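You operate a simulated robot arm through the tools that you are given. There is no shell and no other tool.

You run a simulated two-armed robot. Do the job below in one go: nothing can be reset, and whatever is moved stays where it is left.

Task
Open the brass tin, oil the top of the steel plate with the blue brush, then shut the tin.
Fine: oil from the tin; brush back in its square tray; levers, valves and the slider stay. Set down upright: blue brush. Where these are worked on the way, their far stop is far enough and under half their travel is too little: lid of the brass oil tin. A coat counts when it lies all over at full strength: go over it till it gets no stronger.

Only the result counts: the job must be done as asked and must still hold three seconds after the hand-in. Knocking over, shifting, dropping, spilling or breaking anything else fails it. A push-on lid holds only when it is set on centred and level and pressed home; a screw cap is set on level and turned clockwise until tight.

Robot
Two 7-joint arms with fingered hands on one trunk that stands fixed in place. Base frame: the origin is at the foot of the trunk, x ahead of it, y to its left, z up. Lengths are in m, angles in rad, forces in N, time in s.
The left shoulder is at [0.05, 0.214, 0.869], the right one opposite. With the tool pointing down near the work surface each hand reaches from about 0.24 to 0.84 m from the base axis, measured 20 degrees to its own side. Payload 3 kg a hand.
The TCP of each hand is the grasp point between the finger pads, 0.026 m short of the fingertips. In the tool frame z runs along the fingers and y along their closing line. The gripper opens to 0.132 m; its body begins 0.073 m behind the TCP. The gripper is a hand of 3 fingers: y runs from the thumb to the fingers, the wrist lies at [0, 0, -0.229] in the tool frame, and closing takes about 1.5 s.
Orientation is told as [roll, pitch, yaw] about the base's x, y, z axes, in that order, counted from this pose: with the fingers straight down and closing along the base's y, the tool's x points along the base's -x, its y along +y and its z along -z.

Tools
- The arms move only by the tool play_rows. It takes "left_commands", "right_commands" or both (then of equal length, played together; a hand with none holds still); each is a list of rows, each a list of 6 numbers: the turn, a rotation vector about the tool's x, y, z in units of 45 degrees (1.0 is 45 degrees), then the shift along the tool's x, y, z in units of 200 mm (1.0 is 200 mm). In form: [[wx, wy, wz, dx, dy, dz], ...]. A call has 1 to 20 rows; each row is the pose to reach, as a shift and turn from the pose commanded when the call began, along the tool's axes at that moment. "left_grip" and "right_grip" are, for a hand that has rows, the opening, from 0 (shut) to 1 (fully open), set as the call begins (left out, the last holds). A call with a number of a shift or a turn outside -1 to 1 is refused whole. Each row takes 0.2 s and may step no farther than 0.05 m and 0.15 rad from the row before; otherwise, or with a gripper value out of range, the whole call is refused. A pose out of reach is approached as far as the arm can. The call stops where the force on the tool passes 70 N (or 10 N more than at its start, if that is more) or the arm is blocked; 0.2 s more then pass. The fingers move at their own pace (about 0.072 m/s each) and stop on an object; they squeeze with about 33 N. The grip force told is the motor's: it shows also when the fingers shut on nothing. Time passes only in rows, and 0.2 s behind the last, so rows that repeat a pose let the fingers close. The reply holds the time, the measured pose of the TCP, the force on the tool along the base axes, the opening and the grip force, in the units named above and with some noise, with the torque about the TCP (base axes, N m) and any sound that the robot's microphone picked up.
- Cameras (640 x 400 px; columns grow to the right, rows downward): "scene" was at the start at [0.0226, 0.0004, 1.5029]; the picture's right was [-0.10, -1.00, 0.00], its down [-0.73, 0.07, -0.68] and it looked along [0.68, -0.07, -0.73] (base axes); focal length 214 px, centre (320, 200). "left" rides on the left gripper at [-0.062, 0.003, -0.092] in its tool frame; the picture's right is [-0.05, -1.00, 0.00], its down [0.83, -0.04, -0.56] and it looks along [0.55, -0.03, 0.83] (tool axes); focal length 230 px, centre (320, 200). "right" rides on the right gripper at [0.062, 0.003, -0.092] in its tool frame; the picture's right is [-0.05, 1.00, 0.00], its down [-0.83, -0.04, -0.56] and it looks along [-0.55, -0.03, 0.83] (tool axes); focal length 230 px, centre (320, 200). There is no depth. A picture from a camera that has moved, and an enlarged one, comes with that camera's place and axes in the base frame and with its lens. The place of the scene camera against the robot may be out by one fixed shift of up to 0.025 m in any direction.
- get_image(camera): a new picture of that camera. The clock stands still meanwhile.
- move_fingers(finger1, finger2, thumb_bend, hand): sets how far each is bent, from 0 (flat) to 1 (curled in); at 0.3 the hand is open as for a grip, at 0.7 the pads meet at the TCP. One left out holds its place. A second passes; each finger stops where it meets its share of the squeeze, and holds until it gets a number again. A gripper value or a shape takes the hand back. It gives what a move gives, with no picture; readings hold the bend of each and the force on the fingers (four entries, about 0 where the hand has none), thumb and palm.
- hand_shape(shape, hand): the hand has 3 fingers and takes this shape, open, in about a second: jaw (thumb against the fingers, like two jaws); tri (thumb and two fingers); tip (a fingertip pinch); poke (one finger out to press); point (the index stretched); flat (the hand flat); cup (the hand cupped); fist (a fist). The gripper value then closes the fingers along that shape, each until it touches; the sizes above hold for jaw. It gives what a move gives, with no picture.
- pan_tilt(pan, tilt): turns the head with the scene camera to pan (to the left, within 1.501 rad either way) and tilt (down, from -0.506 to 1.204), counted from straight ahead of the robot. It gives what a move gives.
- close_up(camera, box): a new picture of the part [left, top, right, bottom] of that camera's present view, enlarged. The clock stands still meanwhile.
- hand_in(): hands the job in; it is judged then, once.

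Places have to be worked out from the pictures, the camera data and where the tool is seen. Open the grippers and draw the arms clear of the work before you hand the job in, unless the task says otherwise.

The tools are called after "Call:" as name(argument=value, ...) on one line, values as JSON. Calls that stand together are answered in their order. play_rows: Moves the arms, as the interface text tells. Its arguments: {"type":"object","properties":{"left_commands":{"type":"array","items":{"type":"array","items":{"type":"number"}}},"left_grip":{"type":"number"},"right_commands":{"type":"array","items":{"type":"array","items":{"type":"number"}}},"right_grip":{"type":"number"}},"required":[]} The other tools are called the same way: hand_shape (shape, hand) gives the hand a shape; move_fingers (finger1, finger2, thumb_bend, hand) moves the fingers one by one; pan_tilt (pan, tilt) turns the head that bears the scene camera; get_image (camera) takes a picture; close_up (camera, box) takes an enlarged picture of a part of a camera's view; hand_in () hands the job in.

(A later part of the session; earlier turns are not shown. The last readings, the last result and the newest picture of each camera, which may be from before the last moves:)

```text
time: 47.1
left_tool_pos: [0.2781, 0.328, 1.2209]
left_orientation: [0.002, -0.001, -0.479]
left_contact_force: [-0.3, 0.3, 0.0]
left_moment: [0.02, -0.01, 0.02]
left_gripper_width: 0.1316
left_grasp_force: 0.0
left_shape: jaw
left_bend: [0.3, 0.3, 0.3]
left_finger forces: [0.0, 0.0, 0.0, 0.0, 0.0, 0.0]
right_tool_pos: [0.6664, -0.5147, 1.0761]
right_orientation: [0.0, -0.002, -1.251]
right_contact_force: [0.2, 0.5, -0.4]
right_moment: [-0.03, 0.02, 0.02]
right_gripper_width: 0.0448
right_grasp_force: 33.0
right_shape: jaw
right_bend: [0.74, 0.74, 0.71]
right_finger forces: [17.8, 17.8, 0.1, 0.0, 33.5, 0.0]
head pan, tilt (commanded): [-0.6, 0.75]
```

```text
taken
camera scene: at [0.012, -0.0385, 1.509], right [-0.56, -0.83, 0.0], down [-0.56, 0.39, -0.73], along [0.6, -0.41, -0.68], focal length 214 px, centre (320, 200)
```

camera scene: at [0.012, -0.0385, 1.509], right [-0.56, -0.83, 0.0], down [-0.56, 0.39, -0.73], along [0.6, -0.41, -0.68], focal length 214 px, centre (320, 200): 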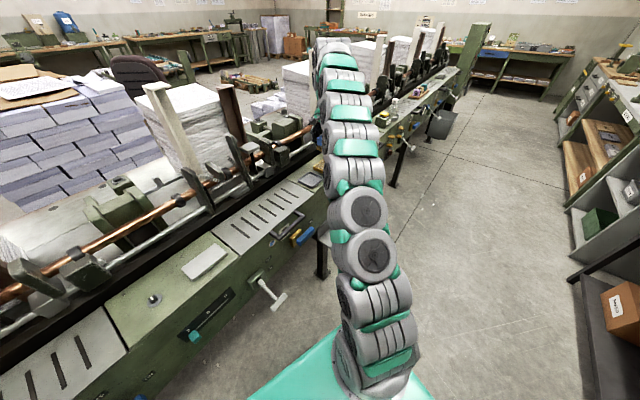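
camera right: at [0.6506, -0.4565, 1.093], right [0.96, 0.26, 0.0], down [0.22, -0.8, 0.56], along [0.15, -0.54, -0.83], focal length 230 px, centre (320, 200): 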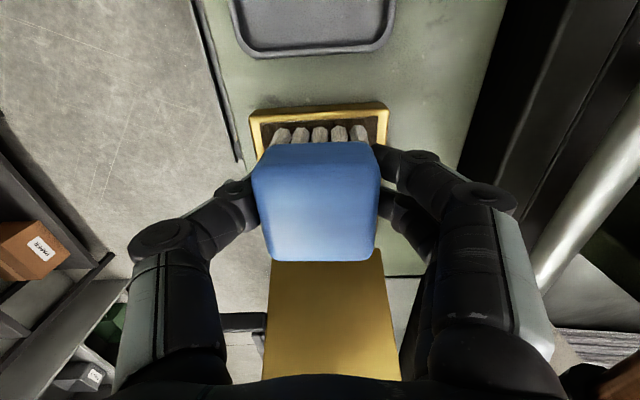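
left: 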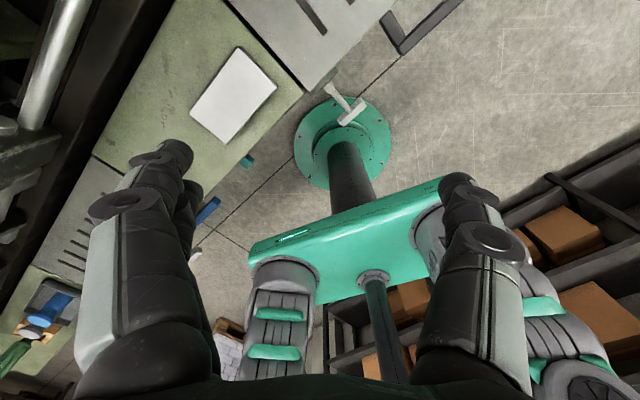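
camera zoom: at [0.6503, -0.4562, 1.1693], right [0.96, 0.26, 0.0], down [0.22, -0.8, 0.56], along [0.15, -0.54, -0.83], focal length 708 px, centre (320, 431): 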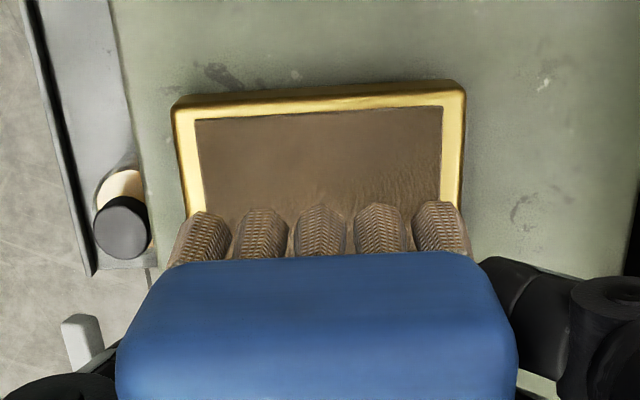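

The bristles are now dark with oil. I carry the brush back along the bench to above the plate centre.

Call:
play_rows(right_commands=[[0, 0, 0, 0.15, 0, 0], [0, 0, 0, 0.31, 0, 0], [0, 0, 0, 0.48, 0, 0], [0, 0, 0, 0.65, 0, 0], [0, 0, 0, 0.83, 0, 0], [0, 0, 0, 1.0, 0, 0]])

Call:
play_rows(right_commands=[[0, 0, 0, 0.17, 0, 0], [0, 0, 0, 0.34, 0, 0], [0, 0, 0, 0.51, 0, 0], [0, 0, 0, 0.68, 0, 0], [0, 0, 0, 0.84, 0, 0], [0, 0, 0, 1.0, 0, 0]])

Call:
play_rows(right_commands=[[0, 0, 0, 0.17, -0.005, 0], [0, 0, 0, 0.34, -0.01, 0], [0, 0, 0, 0.51, -0.0145, 0], [0, 0, 0, 0.68, -0.0145, 0], [0, 0, 0, 0.82, -0.0145, 0], [0, 0, 0, 0.92, -0.0145, 0.08], [0, 0, 0, 0.9535, -0.0145, 0.2], [0, 0, 0, 0.9535, -0.0145, 0.3]])

Call:
pan_tilt(pan=0.1, tilt=0.9)

Call:
get_image(camera="right")

Call:
close_up(camera="scene", box=[250, 130, 378, 230])

```text
time: 48.5
left_tool_pos: [0.2783, 0.3287, 1.2204]
left_orientation: [0.0, -0.001, -0.478]
left_contact_force: [0.6, -0.1, 0.0]
left_moment: [-0.01, 0.03, -0.01]
left_gripper_width: 0.1318
left_grasp_force: 0.0
left_shape: jaw
left_bend: [0.3, 0.3, 0.3]
left_finger forces: [0.0, 0.0, 0.1, 0.1, 0.0, 0.0]
right_tool_pos: [0.6047, -0.3273, 1.0782]
right_orientation: [0.0, -0.002, -1.254]
right_contact_force: [0.1, 0.4, -0.2]
right_moment: [0.0, 0.02, 0.0]
right_gripper_width: 0.0445
right_grasp_force: 33.7
right_shape: jaw
right_bend: [0.74, 0.74, 0.71]
right_finger forces: [17.1, 17.2, 0.1, 0.0, 31.3, 0.0]
head pan, tilt (commanded): [-0.6, 0.75]
```

```text
time: 49.9
left_tool_pos: [0.278, 0.3278, 1.2207]
left_orientation: [0.0, -0.003, -0.477]
left_contact_force: [0.6, 0.8, 0.0]
left_moment: [0.0, 0.02, -0.04]
left_gripper_width: 0.1319
left_grasp_force: 0.1
left_shape: jaw
left_bend: [0.3, 0.3, 0.3]
left_finger forces: [0.1, 0.1, 0.0, 0.0, 0.1, 0.0]
right_tool_pos: [0.5417, -0.1354, 1.0743]
right_orientation: [0.001, -0.002, -1.253]
right_contact_force: [0.3, 1.0, 0.2]
right_moment: [-0.02, 0.03, -0.02]
right_gripper_width: 0.0443
right_grasp_force: 33.0
right_shape: jaw
right_bend: [0.74, 0.74, 0.71]
right_finger forces: [16.4, 16.5, 0.1, 0.0, 29.1, 0.1]
head pan, tilt (commanded): [-0.6, 0.75]
```

```text
time: 51.7
left_tool_pos: [0.2789, 0.3282, 1.221]
left_orientation: [0.001, 0.0, -0.478]
left_contact_force: [0.5, -0.6, -0.6]
left_moment: [-0.02, 0.0, -0.05]
left_gripper_width: 0.1318
left_grasp_force: 0.1
left_shape: jaw
left_bend: [0.3, 0.3, 0.3]
left_finger forces: [0.0, 0.0, 0.0, 0.0, 0.1, 0.0]
right_tool_pos: [0.4803, 0.0422, 1.0162]
right_orientation: [0.0, -0.001, -1.253]
right_contact_force: [0.0, 0.1, -0.6]
right_moment: [0.04, 0.04, 0.03]
right_gripper_width: 0.0442
right_grasp_force: 32.9
right_shape: jaw
right_bend: [0.74, 0.74, 0.71]
right_finger forces: [15.5, 15.7, 0.0, 0.0, 28.7, 0.0]
head pan, tilt (commanded): [-0.6, 0.75]
```

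```text
time: 52.8
left_tool_pos: [0.2791, 0.3283, 1.22]
left_orientation: [-0.001, 0.0, -0.479]
left_contact_force: [-0.4, -0.7, 0.3]
left_moment: [-0.01, 0.0, 0.04]
left_gripper_width: 0.1319
left_grasp_force: 0.0
left_shape: jaw
left_bend: [0.3, 0.3, 0.3]
left_finger forces: [0.0, 0.0, 0.1, 0.1, 0.0, 0.1]
right_tool_pos: [0.4796, 0.0427, 1.0159]
right_orientation: [-0.001, -0.001, -1.253]
right_contact_force: [-0.2, -0.2, -1.5]
right_moment: [0.0, 0.01, -0.02]
right_gripper_width: 0.0441
right_grasp_force: 32.8
right_shape: jaw
right_bend: [0.74, 0.74, 0.71]
right_finger forces: [15.6, 15.7, 0.1, 0.0, 28.7, 0.0]
head pan, tilt (commanded): [0.099, 0.901]
```

```text
taken
camera right: at [0.4635, 0.102, 1.1091], right [0.96, 0.26, 0.0], down [0.22, -0.8, 0.56], along [0.15, -0.54, -0.83], focal length 230 px, centre (320, 200)
```

right: 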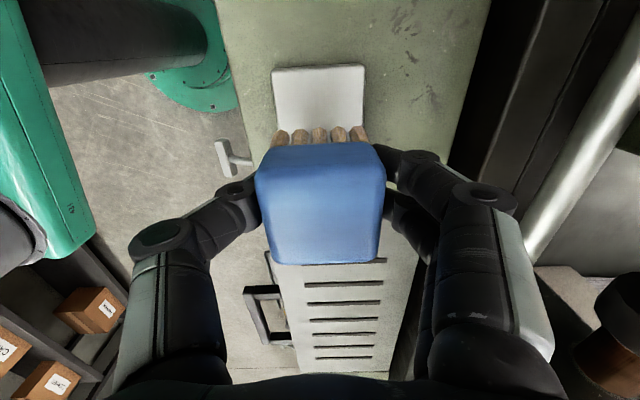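

```text
4.00 times, centred on (314, 180) of scene
camera zoom: at [0.0187, 0.0157, 1.4971], right [0.1, -1.0, 0.0], down [-0.78, -0.08, -0.62], along [0.62, 0.06, -0.78], focal length 858 px, centre (344, 280)
```

zoom: 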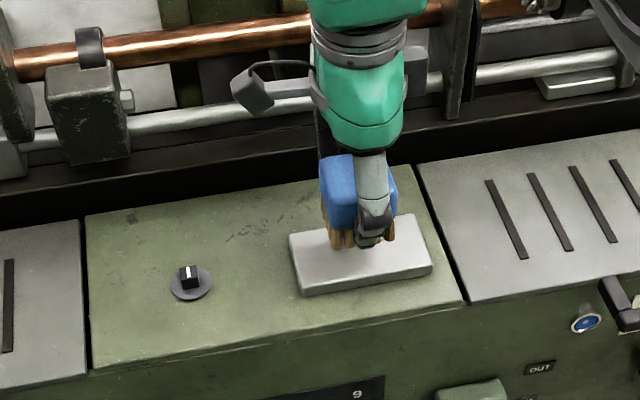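

The brush hovers 3 cm above the plate, centred. I lower most of the way and then feel for contact in small steps.

Call:
play_rows(right_commands=[[0, 0, 0, 0, 0, 0.04], [0, 0, 0, 0, 0, 0.08], [0, 0, 0, 0, 0, 0.11], [0, 0, 0, 0, 0, 0.125], [0, 0, 0, 0, 0, 0.13]])

Call:
play_rows(right_commands=[[0, 0, 0, 0, 0, 0.01], [0, 0, 0, 0, 0, 0.02], [0, 0, 0, 0, 0, 0.02]])

Call:
close_up(camera="right", box=[230, 40, 410, 190])

```text
time: 54.0
left_tool_pos: [0.2783, 0.3286, 1.2209]
left_orientation: [-0.001, 0.0, -0.477]
left_contact_force: [-0.1, -0.5, 0.1]
left_moment: [0.04, 0.01, 0.01]
left_gripper_width: 0.1319
left_grasp_force: 0.1
left_shape: jaw
left_bend: [0.3, 0.3, 0.3]
left_finger forces: [0.1, 0.0, 0.0, 0.0, 0.1, 0.0]
right_tool_pos: [0.4791, 0.0427, 0.9888]
right_orientation: [-0.001, -0.001, -1.252]
right_contact_force: [0.3, -0.1, -0.5]
right_moment: [-0.02, -0.01, 0.03]
right_gripper_width: 0.044
right_grasp_force: 32.6
right_shape: jaw
right_bend: [0.74, 0.74, 0.71]
right_finger forces: [15.5, 15.6, 0.0, 0.0, 28.8, 0.0]
head pan, tilt (commanded): [0.099, 0.901]
```

```text
time: 54.8
left_tool_pos: [0.2781, 0.3283, 1.2205]
left_orientation: [0.002, 0.0, -0.478]
left_contact_force: [-0.4, 0.2, 0.4]
left_moment: [0.03, 0.0, 0.01]
left_gripper_width: 0.1319
left_grasp_force: 0.0
left_shape: jaw
left_bend: [0.3, 0.3, 0.3]
left_finger forces: [0.0, 0.0, 0.0, 0.0, 0.1, 0.1]
right_tool_pos: [0.4781, 0.0444, 0.9858]
right_orientation: [0.0, -0.002, -1.252]
right_contact_force: [0.1, 0.2, -1.2]
right_moment: [0.0, 0.0, -0.02]
right_gripper_width: 0.0445
right_grasp_force: 33.1
right_shape: jaw
right_bend: [0.74, 0.74, 0.71]
right_finger forces: [15.6, 15.6, 0.1, 0.0, 28.8, 0.0]
head pan, tilt (commanded): [0.099, 0.901]
```

```text
2.67 times, centred on (320, 115) of right
camera zoom: at [0.4632, 0.1033, 1.0787], right [0.96, 0.26, 0.0], down [0.22, -0.8, 0.56], along [0.15, -0.54, -0.83], focal length 614 px, centre (320, 427)
```

zoom: 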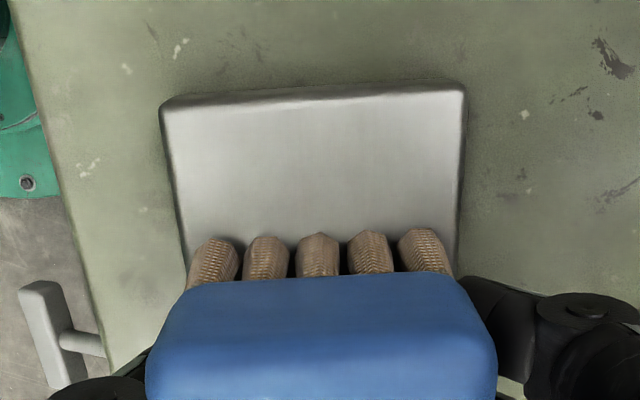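

Still no contact at z≈0.987. I keep lowering by 2–4 mm.

Call:
play_rows(right_commands=[[0, 0, 0, 0, 0, 0.01], [0, 0, 0, 0, 0, 0.02], [0, 0, 0, 0, 0, 0.02]])

Call:
close_up(camera="scene", box=[290, 160, 354, 200])

```text
time: 55.5
left_tool_pos: [0.2776, 0.3293, 1.2207]
left_orientation: [-0.001, -0.002, -0.478]
left_contact_force: [0.2, 0.3, 0.0]
left_moment: [0.02, 0.0, -0.02]
left_gripper_width: 0.132
left_grasp_force: 0.1
left_shape: jaw
left_bend: [0.3, 0.3, 0.3]
left_finger forces: [0.1, 0.0, 0.0, 0.0, 0.0, 0.0]
right_tool_pos: [0.4798, 0.0449, 0.983]
right_orientation: [0.002, -0.001, -1.252]
right_contact_force: [-1.0, 0.8, 16.9]
right_moment: [0.04, -0.05, -0.03]
right_gripper_width: 0.0443
right_grasp_force: 32.6
right_shape: jaw
right_bend: [0.74, 0.74, 0.72]
right_finger forces: [16.2, 16.3, 0.1, 0.0, 31.1, 0.0]
head pan, tilt (commanded): [0.099, 0.901]
```

```text
10.00 times, centred on (322, 180) of scene
camera zoom: at [0.0186, 0.0158, 1.4971], right [0.1, -1.0, 0.0], down [-0.78, -0.08, -0.62], along [0.62, 0.06, -0.78], focal length 2145 px, centre (300, 400)
```

zoom: 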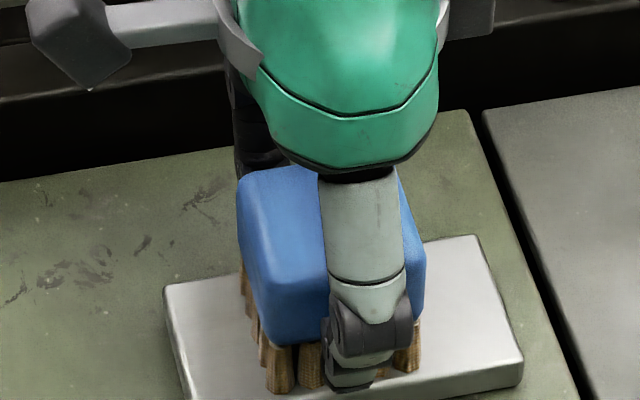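

Contact: 17 N at z≈0.983, so the bristles meet the plate at about 0.985. I ease up 1.2 mm and read the force again.

Call:
play_rows(right_commands=[[0, 0, 0, 0, 0, -0.006], [0, 0, 0, 0, 0, -0.006]])

```text
time: 56.1
left_tool_pos: [0.2786, 0.3289, 1.2208]
left_orientation: [0.0, -0.001, -0.478]
left_contact_force: [0.3, 0.9, -0.2]
left_moment: [0.02, 0.0, 0.01]
left_gripper_width: 0.1319
left_grasp_force: 0.0
left_shape: jaw
left_bend: [0.3, 0.3, 0.3]
left_finger forces: [0.0, 0.1, 0.0, 0.0, 0.0, 0.1]
right_tool_pos: [0.4798, 0.0437, 0.9819]
right_orientation: [0.0, -0.003, -1.25]
right_contact_force: [0.4, 0.8, 5.4]
right_moment: [0.06, -0.17, 0.0]
right_gripper_width: 0.0443
right_grasp_force: 33.1
right_shape: jaw
right_bend: [0.74, 0.74, 0.71]
right_finger forces: [16.7, 16.8, 0.0, 0.0, 31.2, 0.0]
head pan, tilt (commanded): [0.099, 0.901]
```

About 5 N — a good brushing pressure. I now stroke the plate in two overlapping lanes end to end and down the middle.

Call:
play_rows(right_commands=[[0, 0, 0, 0.065, 0.025, 0], [0, 0, 0, 0.13, 0.05, 0], [0, 0, 0, 0.2, 0.05, 0], [0, 0, 0, 0.12, 0.05, 0], [0, 0, 0, 0.04, 0.05, 0], [0, 0, 0, -0.04, 0.05, 0], [0, 0, 0, -0.12, 0.05, 0], [0, 0, 0, -0.2, 0.05, 0], [0, 0, 0, -0.2, 0, 0], [0, 0, 0, -0.2, -0.05, 0], [0, 0, 0, -0.12, -0.05, 0], [0, 0, 0, -0.04, -0.05, 0], [0, 0, 0, 0.04, -0.05, 0], [0, 0, 0, 0.12, -0.05, 0], [0, 0, 0, 0.2, -0.05, 0], [0, 0, 0, 0.2, 0, 0], [0, 0, 0, 0.12, 0, 0], [0, 0, 0, 0.04, 0, 0], [0, 0, 0, -0.04, 0, 0], [0, 0, 0, -0.12, 0, 0]])

Call:
close_up(camera="right", box=[230, 20, 410, 190])

Call:
close_up(camera="scene", box=[290, 160, 370, 210])

```text
time: 60.4
left_tool_pos: [0.2799, 0.3292, 1.2208]
left_orientation: [-0.001, 0.0, -0.477]
left_contact_force: [-0.2, -0.3, 0.5]
left_moment: [-0.03, -0.01, 0.0]
left_gripper_width: 0.1317
left_grasp_force: 0.0
left_shape: jaw
left_bend: [0.3, 0.3, 0.3]
left_finger forces: [0.1, 0.0, 0.0, 0.0, 0.1, 0.1]
right_tool_pos: [0.4871, 0.0224, 0.9833]
right_orientation: [0.0, -0.004, -1.251]
right_contact_force: [-0.4, -0.3, 2.4]
right_moment: [0.02, -0.03, 0.01]
right_gripper_width: 0.0443
right_grasp_force: 33.2
right_shape: jaw
right_bend: [0.74, 0.74, 0.71]
right_finger forces: [16.4, 16.5, 0.1, 0.1, 31.3, 0.0]
head pan, tilt (commanded): [0.099, 0.901]
```

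```text
2.35 times, centred on (320, 105) of right
camera zoom: at [0.4704, 0.0811, 1.0753], right [0.96, 0.26, 0.0], down [0.22, -0.8, 0.56], along [0.15, -0.54, -0.83], focal length 541 px, centre (320, 424)
```

zoom: 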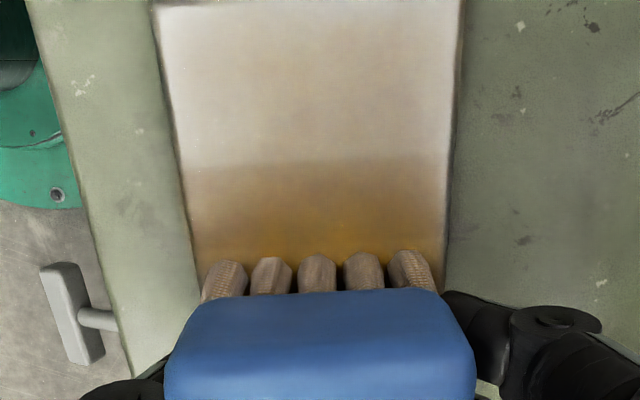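

```text
8.00 times, centred on (330, 185) of scene
camera zoom: at [0.0187, 0.0158, 1.4971], right [0.1, -0.99, 0.0], down [-0.78, -0.08, -0.62], along [0.62, 0.06, -0.78], focal length 1716 px, centre (240, 320)
```

zoom: 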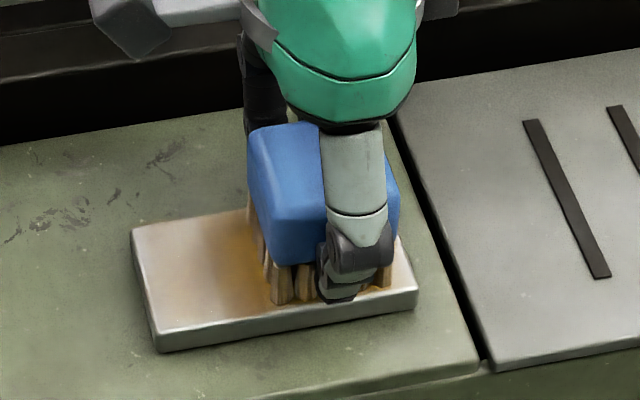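

The plate takes the oil: amber near the middle, paler at the ends and thin at the edges. I go over it again with wider lanes and full ends at slightly more pressure.

Call:
play_rows(right_commands=[[0, 0, 0, -0.08, 0.035, 0.002], [0, 0, 0, -0.11, 0.07, 0.002], [0, 0, 0, -0.03, 0.07, 0.002], [0, 0, 0, 0.05, 0.07, 0.002], [0, 0, 0, 0.13, 0.07, 0.002], [0, 0, 0, 0.21, 0.07, 0.002], [0, 0, 0, 0.29, 0.07, 0.002], [0, 0, 0, 0.35, 0.07, 0.002], [0, 0, 0, 0.35, 0.02, 0.002], [0, 0, 0, 0.35, -0.03, 0.002], [0, 0, 0, 0.35, -0.07, 0.002], [0, 0, 0, 0.29, -0.07, 0.002], [0, 0, 0, 0.21, -0.07, 0.002], [0, 0, 0, 0.13, -0.07, 0.002], [0, 0, 0, 0.05, -0.07, 0.002], [0, 0, 0, -0.03, -0.07, 0.002], [0, 0, 0, -0.11, -0.07, 0.002], [0, 0, 0, -0.11, -0.02, 0.002], [0, 0, 0, -0.11, 0.02, 0.002], [0, 0, 0, -0.06, 0, 0.002]])

Call:
close_up(camera="right", box=[230, 20, 410, 190])

Call:
close_up(camera="scene", box=[290, 160, 370, 210])

```text
time: 64.5
left_tool_pos: [0.2782, 0.3285, 1.2211]
left_orientation: [-0.001, -0.001, -0.479]
left_contact_force: [-0.2, 0.1, -0.2]
left_moment: [0.01, 0.0, 0.03]
left_gripper_width: 0.132
left_grasp_force: 0.0
left_shape: jaw
left_bend: [0.3, 0.3, 0.3]
left_finger forces: [0.0, 0.0, 0.1, 0.1, 0.1, 0.0]
right_tool_pos: [0.4901, 0.0094, 0.9818]
right_orientation: [0.0, -0.002, -1.252]
right_contact_force: [1.1, -1.4, 2.0]
right_moment: [0.04, -0.07, 0.0]
right_gripper_width: 0.0443
right_grasp_force: 33.2
right_shape: jaw
right_bend: [0.74, 0.74, 0.71]
right_finger forces: [16.6, 16.5, 0.0, 0.1, 31.9, 0.1]
head pan, tilt (commanded): [0.099, 0.901]
```

```text
2.35 times, centred on (320, 105) of right
camera zoom: at [0.4741, 0.0683, 1.075], right [0.96, 0.26, 0.0], down [0.22, -0.8, 0.56], along [0.15, -0.54, -0.83], focal length 541 px, centre (320, 424)
```

zoom: 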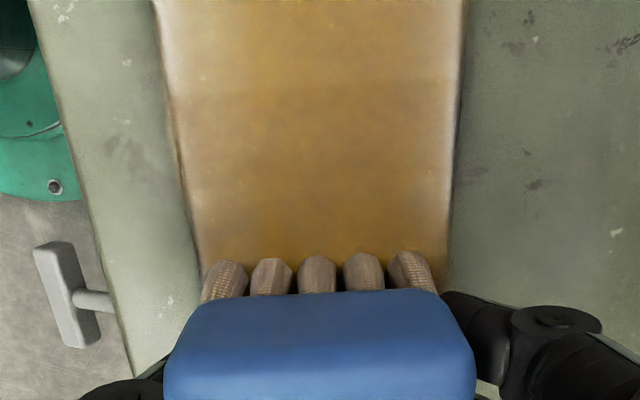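

```text
8.00 times, centred on (330, 185) of scene
camera zoom: at [0.0187, 0.0158, 1.4971], right [0.1, -1.0, 0.0], down [-0.78, -0.08, -0.62], along [0.62, 0.06, -0.78], focal length 1716 px, centre (240, 320)
```

zoom: 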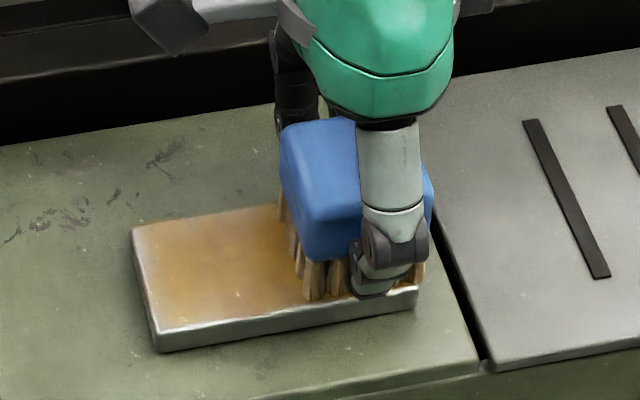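

The coat is now amber all over but paler along the edges, and the bristles look spent. I lift off to inspect the plate before dipping again.

Call:
play_rows(right_commands=[[0, 0, 0, 0, 0, -0.04], [0, 0, 0, -0.04, 0, -0.14], [0, 0, 0, -0.15, 0, -0.26], [0, 0, 0, -0.28, 0, -0.38], [0, 0, 0, -0.42, 0, -0.466], [0, 0, 0, -0.5, 0, -0.466]])

Call:
close_up(camera="right", box=[230, 0, 390, 130])

Call:
close_up(camera="scene", box=[290, 165, 370, 215])

```text
time: 66.0
left_tool_pos: [0.2785, 0.3285, 1.2218]
left_orientation: [-0.001, -0.001, -0.479]
left_contact_force: [0.0, 0.2, 0.1]
left_moment: [-0.03, -0.01, -0.01]
left_gripper_width: 0.1319
left_grasp_force: 0.0
left_shape: jaw
left_bend: [0.3, 0.3, 0.3]
left_finger forces: [0.1, 0.1, 0.0, 0.1, 0.1, 0.0]
right_tool_pos: [0.5214, -0.0842, 1.0762]
right_orientation: [0.0, -0.002, -1.25]
right_contact_force: [0.1, -0.3, -1.2]
right_moment: [-0.02, 0.01, 0.01]
right_gripper_width: 0.0442
right_grasp_force: 32.7
right_shape: jaw
right_bend: [0.74, 0.74, 0.71]
right_finger forces: [16.4, 16.4, 0.1, 0.1, 31.6, 0.1]
head pan, tilt (commanded): [0.099, 0.901]
```

```text
3.08 times, centred on (310, 65) of right
camera zoom: at [0.5054, -0.0254, 1.1695], right [0.96, 0.26, 0.0], down [0.22, -0.8, 0.56], along [0.15, -0.54, -0.83], focal length 708 px, centre (351, 615)
```

zoom: 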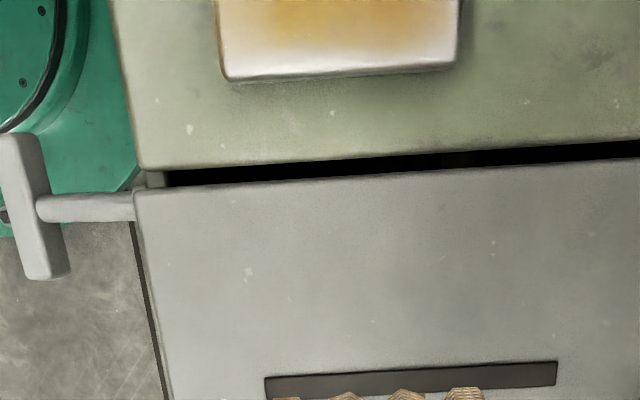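

```text
8.00 times, centred on (330, 190) of scene
camera zoom: at [0.0187, 0.0158, 1.4971], right [0.1, -1.0, 0.0], down [-0.78, -0.08, -0.62], along [0.62, 0.06, -0.78], focal length 1716 px, centre (240, 280)
```

zoom: 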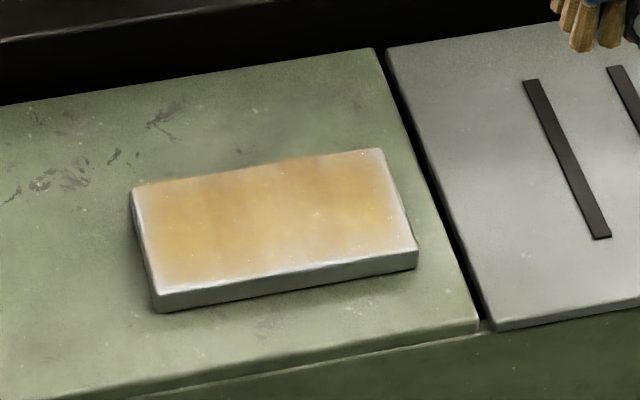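

The coat is good in the middle but pale along the front edge and the right (−b) end, so my lanes must reach further that way. I return to the tin for fresh oil.

Call:
play_rows(right_commands=[[0, 0, 0, -0.15, 0, 0], [0, 0, 0, -0.32, 0, 0], [0, 0, 0, -0.49, 0, 0], [0, 0, 0, -0.66, 0, 0], [0, 0, 0, -0.83, 0, 0], [0, 0, 0, -1.0, 0, 0]])

Call:
play_rows(right_commands=[[0, 0, 0, -0.17, 0.005, 0], [0, 0, 0, -0.34, 0.01, 0], [0, 0, 0, -0.51, 0.0145, 0], [0, 0, 0, -0.68, 0.0145, 0], [0, 0, 0, -0.84, 0.0145, 0], [0, 0, 0, -1.0, 0.0145, 0]])

Call:
play_rows(right_commands=[[0, 0, 0, -0.14, 0, 0], [0, 0, 0, -0.22, 0, 0.0], [0, 0, 0, -0.26, 0, 0.04], [0, 0, 0, -0.2735, 0, 0.12], [0, 0, 0, -0.2735, 0, 0.22], [0, 0, 0, -0.2735, 0, 0.31], [0, 0, 0, -0.2735, 0, 0.38], [0, 0, 0, -0.2735, 0, 0.41], [0, 0, 0, -0.2735, 0, 0.435], [0, 0, 0, -0.2735, 0, 0.435]])

Call:
close_up(camera="right", box=[230, 60, 410, 190])

```text
time: 67.3
left_tool_pos: [0.2786, 0.3285, 1.2214]
left_orientation: [0.001, 0.0, -0.478]
left_contact_force: [-0.2, 0.0, 0.4]
left_moment: [0.03, -0.03, -0.01]
left_gripper_width: 0.1319
left_grasp_force: 0.0
left_shape: jaw
left_bend: [0.3, 0.3, 0.3]
left_finger forces: [0.0, 0.0, 0.0, 0.1, 0.1, 0.0]
right_tool_pos: [0.5856, -0.2758, 1.0767]
right_orientation: [0.002, -0.002, -1.253]
right_contact_force: [0.1, 0.3, -0.5]
right_moment: [0.02, 0.0, 0.03]
right_gripper_width: 0.0439
right_grasp_force: 33.7
right_shape: jaw
right_bend: [0.74, 0.74, 0.71]
right_finger forces: [16.0, 16.1, 0.0, 0.0, 31.3, 0.0]
head pan, tilt (commanded): [0.099, 0.901]
```

```text
time: 68.8
left_tool_pos: [0.2782, 0.3278, 1.2204]
left_orientation: [0.0, 0.0, -0.479]
left_contact_force: [0.1, 0.3, 1.0]
left_moment: [-0.03, 0.03, -0.01]
left_gripper_width: 0.1318
left_grasp_force: 0.1
left_shape: jaw
left_bend: [0.3, 0.3, 0.3]
left_finger forces: [0.0, 0.0, 0.0, 0.0, 0.0, 0.1]
right_tool_pos: [0.6516, -0.4654, 1.0778]
right_orientation: [0.002, -0.004, -1.252]
right_contact_force: [-0.1, -0.4, 0.0]
right_moment: [-0.05, 0.01, 0.01]
right_gripper_width: 0.0442
right_grasp_force: 33.2
right_shape: jaw
right_bend: [0.74, 0.74, 0.71]
right_finger forces: [15.7, 15.7, 0.0, 0.0, 30.7, 0.0]
head pan, tilt (commanded): [0.099, 0.901]
```

```text
time: 71.0
left_tool_pos: [0.2778, 0.328, 1.2205]
left_orientation: [0.0, 0.001, -0.478]
left_contact_force: [0.3, 0.0, 0.1]
left_moment: [0.0, -0.02, 0.0]
left_gripper_width: 0.1318
left_grasp_force: 0.0
left_shape: jaw
left_bend: [0.3, 0.3, 0.3]
left_finger forces: [0.1, 0.0, 0.1, 0.0, 0.0, 0.1]
right_tool_pos: [0.6666, -0.5161, 0.9898]
right_orientation: [0.0, -0.002, -1.254]
right_contact_force: [0.2, 0.2, 0.0]
right_moment: [0.02, 0.01, 0.01]
right_gripper_width: 0.0443
right_grasp_force: 33.5
right_shape: jaw
right_bend: [0.74, 0.74, 0.71]
right_finger forces: [15.4, 15.6, 0.0, 0.1, 30.6, 0.1]
head pan, tilt (commanded): [0.099, 0.901]
```

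```text
3.08 times, centred on (320, 125) of right
camera zoom: at [0.6509, -0.4572, 1.0821], right [0.96, 0.26, 0.0], down [0.22, -0.8, 0.56], along [0.15, -0.54, -0.83], focal length 708 px, centre (320, 431)
```

zoom: 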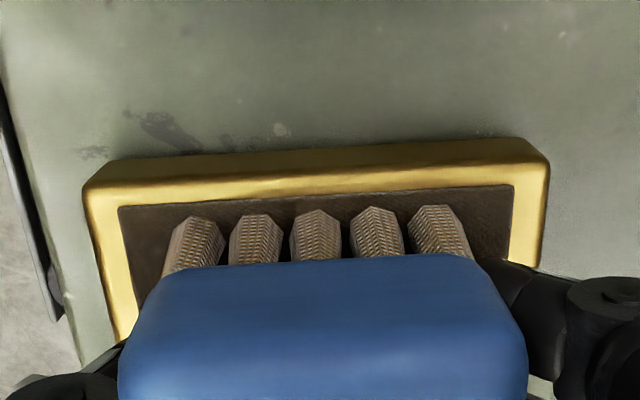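

No contact force yet this time. I go 2 mm further down to wet the bristles, then lift.

Call:
play_rows(right_commands=[[0, 0, 0, 0, 0, 0.005], [0, 0, 0, 0, 0, 0.01], [0, 0, 0, 0, 0, 0.01], [0, 0, 0, 0, 0, 0.01]])

Call:
close_up(camera="right", box=[230, 60, 410, 190])

```text
time: 72.0
left_tool_pos: [0.278, 0.3287, 1.2193]
left_orientation: [0.0, -0.001, -0.478]
left_contact_force: [0.0, -0.2, 0.3]
left_moment: [0.01, -0.04, -0.01]
left_gripper_width: 0.1321
left_grasp_force: 0.1
left_shape: jaw
left_bend: [0.3, 0.3, 0.3]
left_finger forces: [0.1, 0.0, 0.1, 0.1, 0.0, 0.0]
right_tool_pos: [0.667, -0.5163, 0.9884]
right_orientation: [0.003, -0.002, -1.252]
right_contact_force: [-1.5, -0.3, 7.6]
right_moment: [0.07, -0.17, 0.0]
right_gripper_width: 0.0437
right_grasp_force: 32.3
right_shape: jaw
right_bend: [0.74, 0.74, 0.71]
right_finger forces: [15.2, 15.1, 0.1, 0.0, 31.4, 0.0]
head pan, tilt (commanded): [0.099, 0.901]
```

```text
3.08 times, centred on (320, 125) of right
camera zoom: at [0.6505, -0.4571, 1.0805], right [0.96, 0.26, 0.0], down [0.22, -0.8, 0.56], along [0.15, -0.54, -0.83], focal length 708 px, centre (320, 431)
```

zoom: 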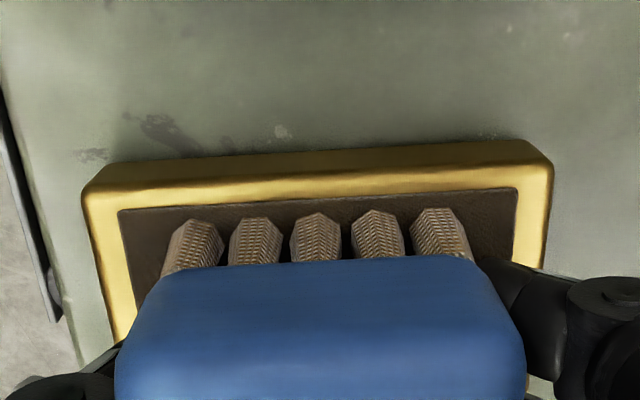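

About 8 N in the oil now. I lift out and carry the brush to the plate's front right corner region for a second, wider coat.

Call:
play_rows(right_commands=[[0, 0, 0, 0, 0, -0.04], [0, 0, 0, 0, 0, -0.14], [0, 0, 0, 0, 0, -0.28], [0, 0, 0, 0.05, 0, -0.4], [0, 0, 0, 0.16, 0, -0.445], [0, 0, 0, 0.32, 0, -0.445], [0, 0, 0, 0.5, 0, -0.445], [0, 0, 0, 0.68, 0, -0.445], [0, 0, 0, 0.84, 0, -0.445], [0, 0, 0, 0.9, 0, -0.445]])

Call:
play_rows(right_commands=[[0, 0, 0, 0.17, 0, 0], [0, 0, 0, 0.34, 0, 0], [0, 0, 0, 0.51, 0, 0], [0, 0, 0, 0.68, 0, 0], [0, 0, 0, 0.84, 0, 0], [0, 0, 0, 1.0, 0, 0]])

Call:
play_rows(right_commands=[[0, 0, 0, 0.17, -0.02, 0], [0, 0, 0, 0.34, -0.04, 0], [0, 0, 0, 0.51, -0.06, 0], [0, 0, 0, 0.66, -0.08, 0], [0, 0, 0, 0.77, -0.1, 0.04], [0, 0, 0, 0.8035, -0.1045, 0.14], [0, 0, 0, 0.8035, -0.1045, 0.26], [0, 0, 0, 0.8035, -0.1045, 0.36], [0, 0, 0, 0.8035, -0.1045, 0.42], [0, 0, 0, 0.8035, -0.1045, 0.455], [0, 0, 0, 0.8035, -0.1045, 0.466], [0, 0, 0, 0.8035, -0.1045, 0.466]])

Call:
close_up(camera="scene", box=[290, 155, 370, 205])

```text
time: 74.2
left_tool_pos: [0.2792, 0.3296, 1.2207]
left_orientation: [0.001, 0.002, -0.478]
left_contact_force: [0.0, -0.4, -0.7]
left_moment: [0.0, 0.02, 0.04]
left_gripper_width: 0.1321
left_grasp_force: 0.0
left_shape: jaw
left_bend: [0.3, 0.3, 0.3]
left_finger forces: [0.0, 0.0, 0.0, 0.0, 0.0, 0.0]
right_tool_pos: [0.6103, -0.3455, 1.0749]
right_orientation: [0.001, -0.002, -1.253]
right_contact_force: [-0.1, 0.0, -0.3]
right_moment: [0.02, -0.01, -0.04]
right_gripper_width: 0.044
right_grasp_force: 32.8
right_shape: jaw
right_bend: [0.74, 0.74, 0.71]
right_finger forces: [15.2, 15.3, 0.0, 0.1, 30.3, 0.0]
head pan, tilt (commanded): [0.099, 0.901]
```

```text
time: 75.5
left_tool_pos: [0.2784, 0.3284, 1.2205]
left_orientation: [0.0, 0.0, -0.477]
left_contact_force: [-0.3, -0.2, 0.6]
left_moment: [0.0, 0.03, 0.0]
left_gripper_width: 0.1319
left_grasp_force: 0.1
left_shape: jaw
left_bend: [0.3, 0.3, 0.3]
left_finger forces: [0.1, 0.0, 0.0, 0.1, 0.0, 0.0]
right_tool_pos: [0.5471, -0.1537, 1.0756]
right_orientation: [-0.001, -0.002, -1.254]
right_contact_force: [0.4, 0.8, 0.3]
right_moment: [-0.02, -0.01, 0.02]
right_gripper_width: 0.0441
right_grasp_force: 32.5
right_shape: jaw
right_bend: [0.74, 0.74, 0.71]
right_finger forces: [15.1, 15.2, 0.0, 0.1, 29.9, 0.1]
head pan, tilt (commanded): [0.099, 0.901]
```

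```text
time: 78.2
left_tool_pos: [0.2787, 0.3276, 1.2197]
left_orientation: [0.001, 0.001, -0.477]
left_contact_force: [-0.2, -0.4, 0.1]
left_moment: [-0.02, -0.01, 0.01]
left_gripper_width: 0.1315
left_grasp_force: 0.1
left_shape: jaw
left_bend: [0.3, 0.3, 0.3]
left_finger forces: [0.0, 0.1, 0.0, 0.1, 0.0, 0.1]
right_tool_pos: [0.4782, -0.0098, 0.9826]
right_orientation: [0.001, 0.0, -1.253]
right_contact_force: [-0.3, 0.3, -0.7]
right_moment: [0.01, 0.02, 0.01]
right_gripper_width: 0.044
right_grasp_force: 33.0
right_shape: jaw
right_bend: [0.74, 0.74, 0.71]
right_finger forces: [15.0, 15.0, 0.0, 0.0, 29.9, 0.0]
head pan, tilt (commanded): [0.099, 0.901]
```

```text
8.00 times, centred on (330, 180) of scene
camera zoom: at [0.0187, 0.0158, 1.4971], right [0.1, -1.0, 0.0], down [-0.78, -0.08, -0.62], along [0.62, 0.06, -0.78], focal length 1716 px, centre (240, 360)
```

zoom: 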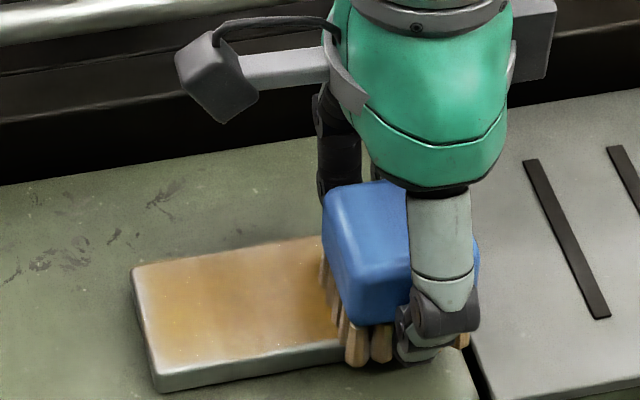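

No contact yet here (the brush sits a touch higher in the grip). I lower by 1 mm steps.

Call:
play_rows(right_commands=[[0, 0, 0, 0, 0, 0.005], [0, 0, 0, 0, 0, 0.005]])

Call:
play_rows(right_commands=[[0, 0, 0, 0, 0, 0.004], [0, 0, 0, 0, 0, 0.004]])

```text
time: 78.8
left_tool_pos: [0.278, 0.329, 1.2191]
left_orientation: [-0.001, -0.001, -0.478]
left_contact_force: [0.1, -0.2, -0.7]
left_moment: [-0.01, 0.01, -0.01]
left_gripper_width: 0.1323
left_grasp_force: 0.1
left_shape: jaw
left_bend: [0.3, 0.3, 0.3]
left_finger forces: [0.1, 0.0, 0.0, 0.0, 0.0, 0.0]
right_tool_pos: [0.479, -0.0092, 0.9817]
right_orientation: [0.002, -0.001, -1.25]
right_contact_force: [0.5, -0.7, 7.4]
right_moment: [0.05, -0.24, 0.02]
right_gripper_width: 0.0443
right_grasp_force: 33.2
right_shape: jaw
right_bend: [0.74, 0.74, 0.71]
right_finger forces: [15.0, 15.1, 0.0, 0.0, 31.1, 0.0]
head pan, tilt (commanded): [0.099, 0.901]
```

```text
time: 79.3
left_tool_pos: [0.2779, 0.3284, 1.2199]
left_orientation: [-0.001, 0.0, -0.477]
left_contact_force: [0.1, -0.2, -0.2]
left_moment: [-0.02, 0.0, -0.01]
left_gripper_width: 0.1316
left_grasp_force: 0.0
left_shape: jaw
left_bend: [0.3, 0.3, 0.3]
left_finger forces: [0.0, 0.0, 0.1, 0.0, 0.1, 0.0]
right_tool_pos: [0.4784, -0.0089, 0.9815]
right_orientation: [0.002, -0.003, -1.251]
right_contact_force: [0.5, 1.6, 15.8]
right_moment: [0.06, -0.34, -0.02]
right_gripper_width: 0.0443
right_grasp_force: 32.9
right_shape: jaw
right_bend: [0.74, 0.74, 0.71]
right_finger forces: [16.3, 16.2, 0.0, 0.0, 31.9, 0.0]
head pan, tilt (commanded): [0.099, 0.901]
```

A little too firm at 16 N; I ease up 0.8 mm and stroke lanes that reach past the front edge and both ends.

Call:
play_rows(right_commands=[[0, 0, 0, 0.08, 0, -0.004], [0, 0, 0, 0.16, 0, -0.004], [0, 0, 0, 0.24, 0, -0.004], [0, 0, 0, 0.32, 0, -0.004], [0, 0, 0, 0.4, 0, -0.004], [0, 0, 0, 0.49, 0, -0.004], [0, 0, 0, 0.49, 0.05, -0.004], [0, 0, 0, 0.49, 0.1, -0.004], [0, 0, 0, 0.49, 0.15, -0.004], [0, 0, 0, 0.41, 0.15, -0.004], [0, 0, 0, 0.33, 0.15, -0.004], [0, 0, 0, 0.25, 0.15, -0.004], [0, 0, 0, 0.17, 0.15, -0.004], [0, 0, 0, 0.09, 0.15, -0.004], [0, 0, 0, -0.01, 0.15, -0.004], [0, 0, 0, -0.03, 0.11, -0.004], [0, 0, 0, -0.03, 0.07, -0.004], [0, 0, 0, -0.03, 0.03, -0.004], [0, 0, 0, 0.05, 0.06, -0.004], [0, 0, 0, 0.13, 0.06, -0.004]])

Call:
close_up(camera="scene", box=[290, 155, 370, 205])

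Call:
close_up(camera="right", box=[230, 0, 410, 190])

```text
time: 83.5
left_tool_pos: [0.277, 0.33, 1.2203]
left_orientation: [0.001, 0.0, -0.479]
left_contact_force: [-0.3, 0.8, -0.2]
left_moment: [-0.02, 0.02, 0.03]
left_gripper_width: 0.1319
left_grasp_force: 0.0
left_shape: jaw
left_bend: [0.3, 0.3, 0.3]
left_finger forces: [0.1, 0.0, 0.1, 0.0, 0.0, 0.0]
right_tool_pos: [0.4809, 0.0189, 0.9814]
right_orientation: [0.0, -0.003, -1.253]
right_contact_force: [-0.5, -0.6, 0.4]
right_moment: [0.0, -0.02, -0.01]
right_gripper_width: 0.0441
right_grasp_force: 33.1
right_shape: jaw
right_bend: [0.74, 0.74, 0.71]
right_finger forces: [15.7, 15.5, 0.1, 0.0, 31.2, 0.1]
head pan, tilt (commanded): [0.099, 0.901]
```

```text
8.00 times, centred on (330, 180) of scene
camera zoom: at [0.0187, 0.0158, 1.4971], right [0.1, -1.0, 0.0], down [-0.78, -0.08, -0.62], along [0.62, 0.06, -0.78], focal length 1716 px, centre (240, 360)
```

zoom: 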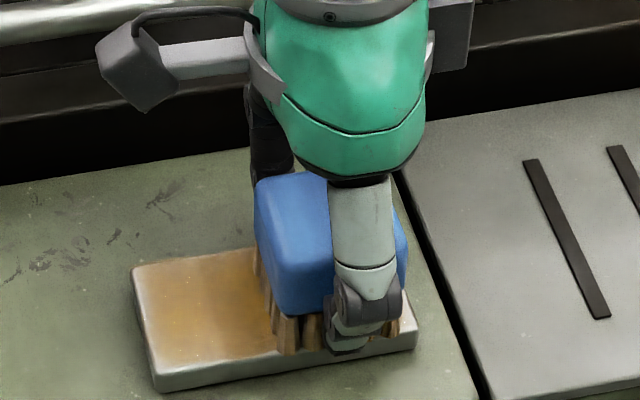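

```text
2.11 times, centred on (320, 95) of right
camera zoom: at [0.4652, 0.0778, 1.0745], right [0.96, 0.26, 0.0], down [0.22, -0.8, 0.56], along [0.15, -0.54, -0.83], focal length 484 px, centre (320, 421)
```

zoom: 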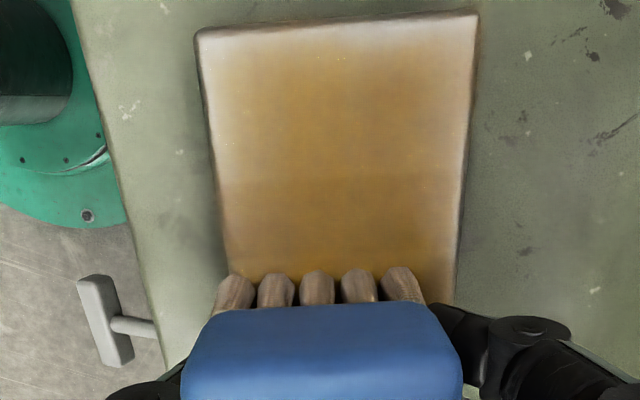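

Coverage is much better but the front, far and left (+b) margins are still paler, and the pressure had faded. I press 0.6 mm more and run the brush along the margins so the edges get full passes.

Call:
play_rows(right_commands=[[0, 0, 0, -0.06, -0.05, 0.003], [0, 0, 0, -0.12, -0.1, 0.003], [0, 0, 0, -0.18, -0.1, 0.003], [0, 0, 0, -0.1, -0.1, 0.003], [0, 0, 0, -0.02, -0.1, 0.003], [0, 0, 0, 0.06, -0.1, 0.003], [0, 0, 0, 0.14, -0.1, 0.003], [0, 0, 0, 0.22, -0.1, 0.003], [0, 0, 0, 0.3, -0.1, 0.003], [0, 0, 0, 0.38, -0.1, 0.003], [0, 0, 0, 0.42, -0.07, 0.003], [0, 0, 0, 0.42, -0.01, 0.003], [0, 0, 0, 0.42, 0.05, 0.003], [0, 0, 0, 0.42, 0.1, 0.003], [0, 0, 0, 0.42, 0.14, 0.003], [0, 0, 0, 0.34, 0.14, 0.003], [0, 0, 0, 0.26, 0.14, 0.003], [0, 0, 0, 0.18, 0.14, 0.003], [0, 0, 0, 0.1, 0.14, 0.003], [0, 0, 0, 0.02, 0.14, 0.003]])

Call:
close_up(camera="right", box=[230, 0, 410, 190])

```text
time: 87.8
left_tool_pos: [0.2798, 0.3293, 1.2211]
left_orientation: [-0.002, 0.0, -0.479]
left_contact_force: [0.7, -0.2, 0.8]
left_moment: [0.0, 0.0, 0.01]
left_gripper_width: 0.132
left_grasp_force: 0.0
left_shape: jaw
left_bend: [0.3, 0.3, 0.3]
left_finger forces: [0.1, 0.0, 0.0, 0.0, 0.0, 0.0]
right_tool_pos: [0.5056, 0.0298, 0.9816]
right_orientation: [0.001, -0.002, -1.251]
right_contact_force: [-0.5, 0.3, 1.5]
right_moment: [0.03, 0.0, 0.04]
right_gripper_width: 0.0442
right_grasp_force: 32.5
right_shape: jaw
right_bend: [0.74, 0.74, 0.71]
right_finger forces: [16.1, 15.6, 0.0, 0.0, 31.7, 0.0]
head pan, tilt (commanded): [0.099, 0.901]
```

```text
2.11 times, centred on (320, 95) of right
camera zoom: at [0.4893, 0.09, 1.074], right [0.96, 0.26, 0.0], down [0.22, -0.8, 0.56], along [0.15, -0.54, -0.83], focal length 484 px, centre (320, 421)
```

zoom: 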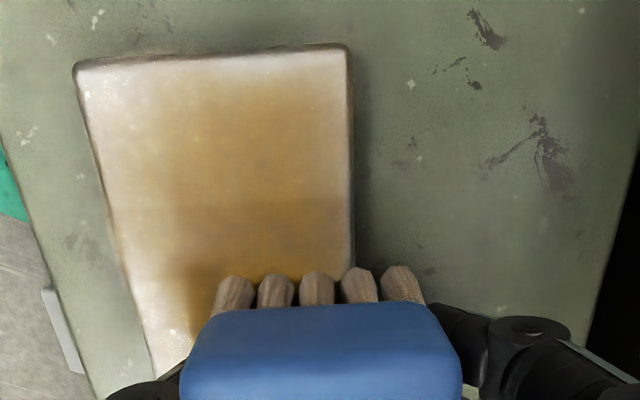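

I carry on round the right end, the front edge again and back along the middle, with slightly more pressure.

Call:
play_rows(right_commands=[[0, 0, 0, -0.08, 0, 0.002], [0, 0, 0, -0.16, 0, 0.002], [0, 0, 0, -0.2, -0.04, 0.002], [0, 0, 0, -0.2, -0.09, 0.002], [0, 0, 0, -0.2, -0.14, 0.002], [0, 0, 0, -0.2, -0.19, 0.002], [0, 0, 0, -0.2, -0.23, 0.002], [0, 0, 0, -0.12, -0.22, 0.002], [0, 0, 0, -0.04, -0.22, 0.002], [0, 0, 0, 0.04, -0.22, 0.002], [0, 0, 0, 0.12, -0.22, 0.002], [0, 0, 0, 0.2, -0.22, 0.002], [0, 0, 0, 0.28, -0.22, 0.002], [0, 0, 0, 0.36, -0.22, 0.002], [0, 0, 0, 0.38, -0.16, 0.002], [0, 0, 0, 0.32, -0.13, 0.002], [0, 0, 0, 0.24, -0.13, 0.002], [0, 0, 0, 0.16, -0.13, 0.002], [0, 0, 0, 0.08, -0.13, 0.002], [0, 0, 0, 0, -0.13, 0.002]])

Call:
play_rows(right_commands=[[0, 0, 0, 0, 0, -0.04], [0, 0, 0, -0.1, 0, -0.14], [0, 0, 0, -0.24, 0, -0.28], [0, 0, 0, -0.4, 0, -0.42], [0, 0, 0, -0.58, 0, -0.47], [0, 0, 0, -0.7, 0, -0.473]])

Call:
close_up(camera="scene", box=[290, 165, 370, 215])

Call:
close_up(camera="right", box=[230, 0, 410, 160])

```text
time: 92.0
left_tool_pos: [0.2783, 0.3294, 1.2202]
left_orientation: [0.0, 0.003, -0.479]
left_contact_force: [-1.2, -0.7, 0.1]
left_moment: [-0.02, -0.03, 0.02]
left_gripper_width: 0.1321
left_grasp_force: 0.1
left_shape: jaw
left_bend: [0.3, 0.3, 0.3]
left_finger forces: [0.0, 0.0, 0.1, 0.0, 0.0, 0.0]
right_tool_pos: [0.482, 0.0231, 0.9806]
right_orientation: [0.0, -0.003, -1.251]
right_contact_force: [-2.2, 4.9, 13.1]
right_moment: [0.2, -0.13, 0.08]
right_gripper_width: 0.0441
right_grasp_force: 33.8
right_shape: jaw
right_bend: [0.74, 0.74, 0.71]
right_finger forces: [16.2, 16.0, 0.0, 0.0, 32.1, 0.1]
head pan, tilt (commanded): [0.099, 0.901]
```

```text
time: 93.3
left_tool_pos: [0.2784, 0.3293, 1.2193]
left_orientation: [0.001, -0.001, -0.478]
left_contact_force: [-0.2, 0.0, 1.2]
left_moment: [-0.04, 0.01, 0.0]
left_gripper_width: 0.1318
left_grasp_force: 0.0
left_shape: jaw
left_bend: [0.3, 0.3, 0.3]
left_finger forces: [0.0, 0.0, 0.0, 0.1, 0.0, 0.0]
right_tool_pos: [0.5245, -0.109, 1.0736]
right_orientation: [0.002, -0.002, -1.252]
right_contact_force: [-0.7, -0.1, -0.4]
right_moment: [0.02, 0.01, -0.01]
right_gripper_width: 0.0441
right_grasp_force: 33.0
right_shape: jaw
right_bend: [0.74, 0.74, 0.71]
right_finger forces: [15.5, 15.3, 0.0, 0.0, 31.0, 0.0]
head pan, tilt (commanded): [0.099, 0.901]
```

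```text
8.00 times, centred on (330, 190) of scene
camera zoom: at [0.0187, 0.0157, 1.4971], right [0.1, -0.99, 0.0], down [-0.78, -0.08, -0.62], along [0.62, 0.06, -0.78], focal length 1716 px, centre (240, 280)
```

zoom: 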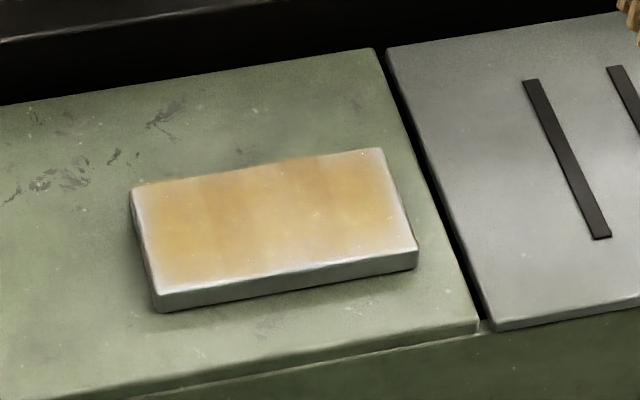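

```text
2.50 times, centred on (320, 80) of right
camera zoom: at [0.5089, -0.0504, 1.1677], right [0.96, 0.26, 0.0], down [0.22, -0.8, 0.56], along [0.15, -0.54, -0.83], focal length 575 px, centre (320, 500)
```

zoom: 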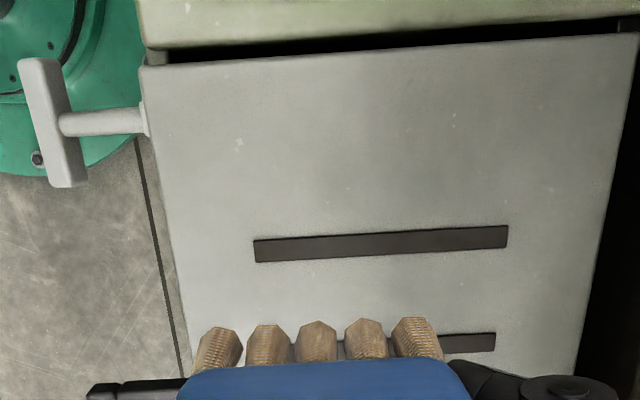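

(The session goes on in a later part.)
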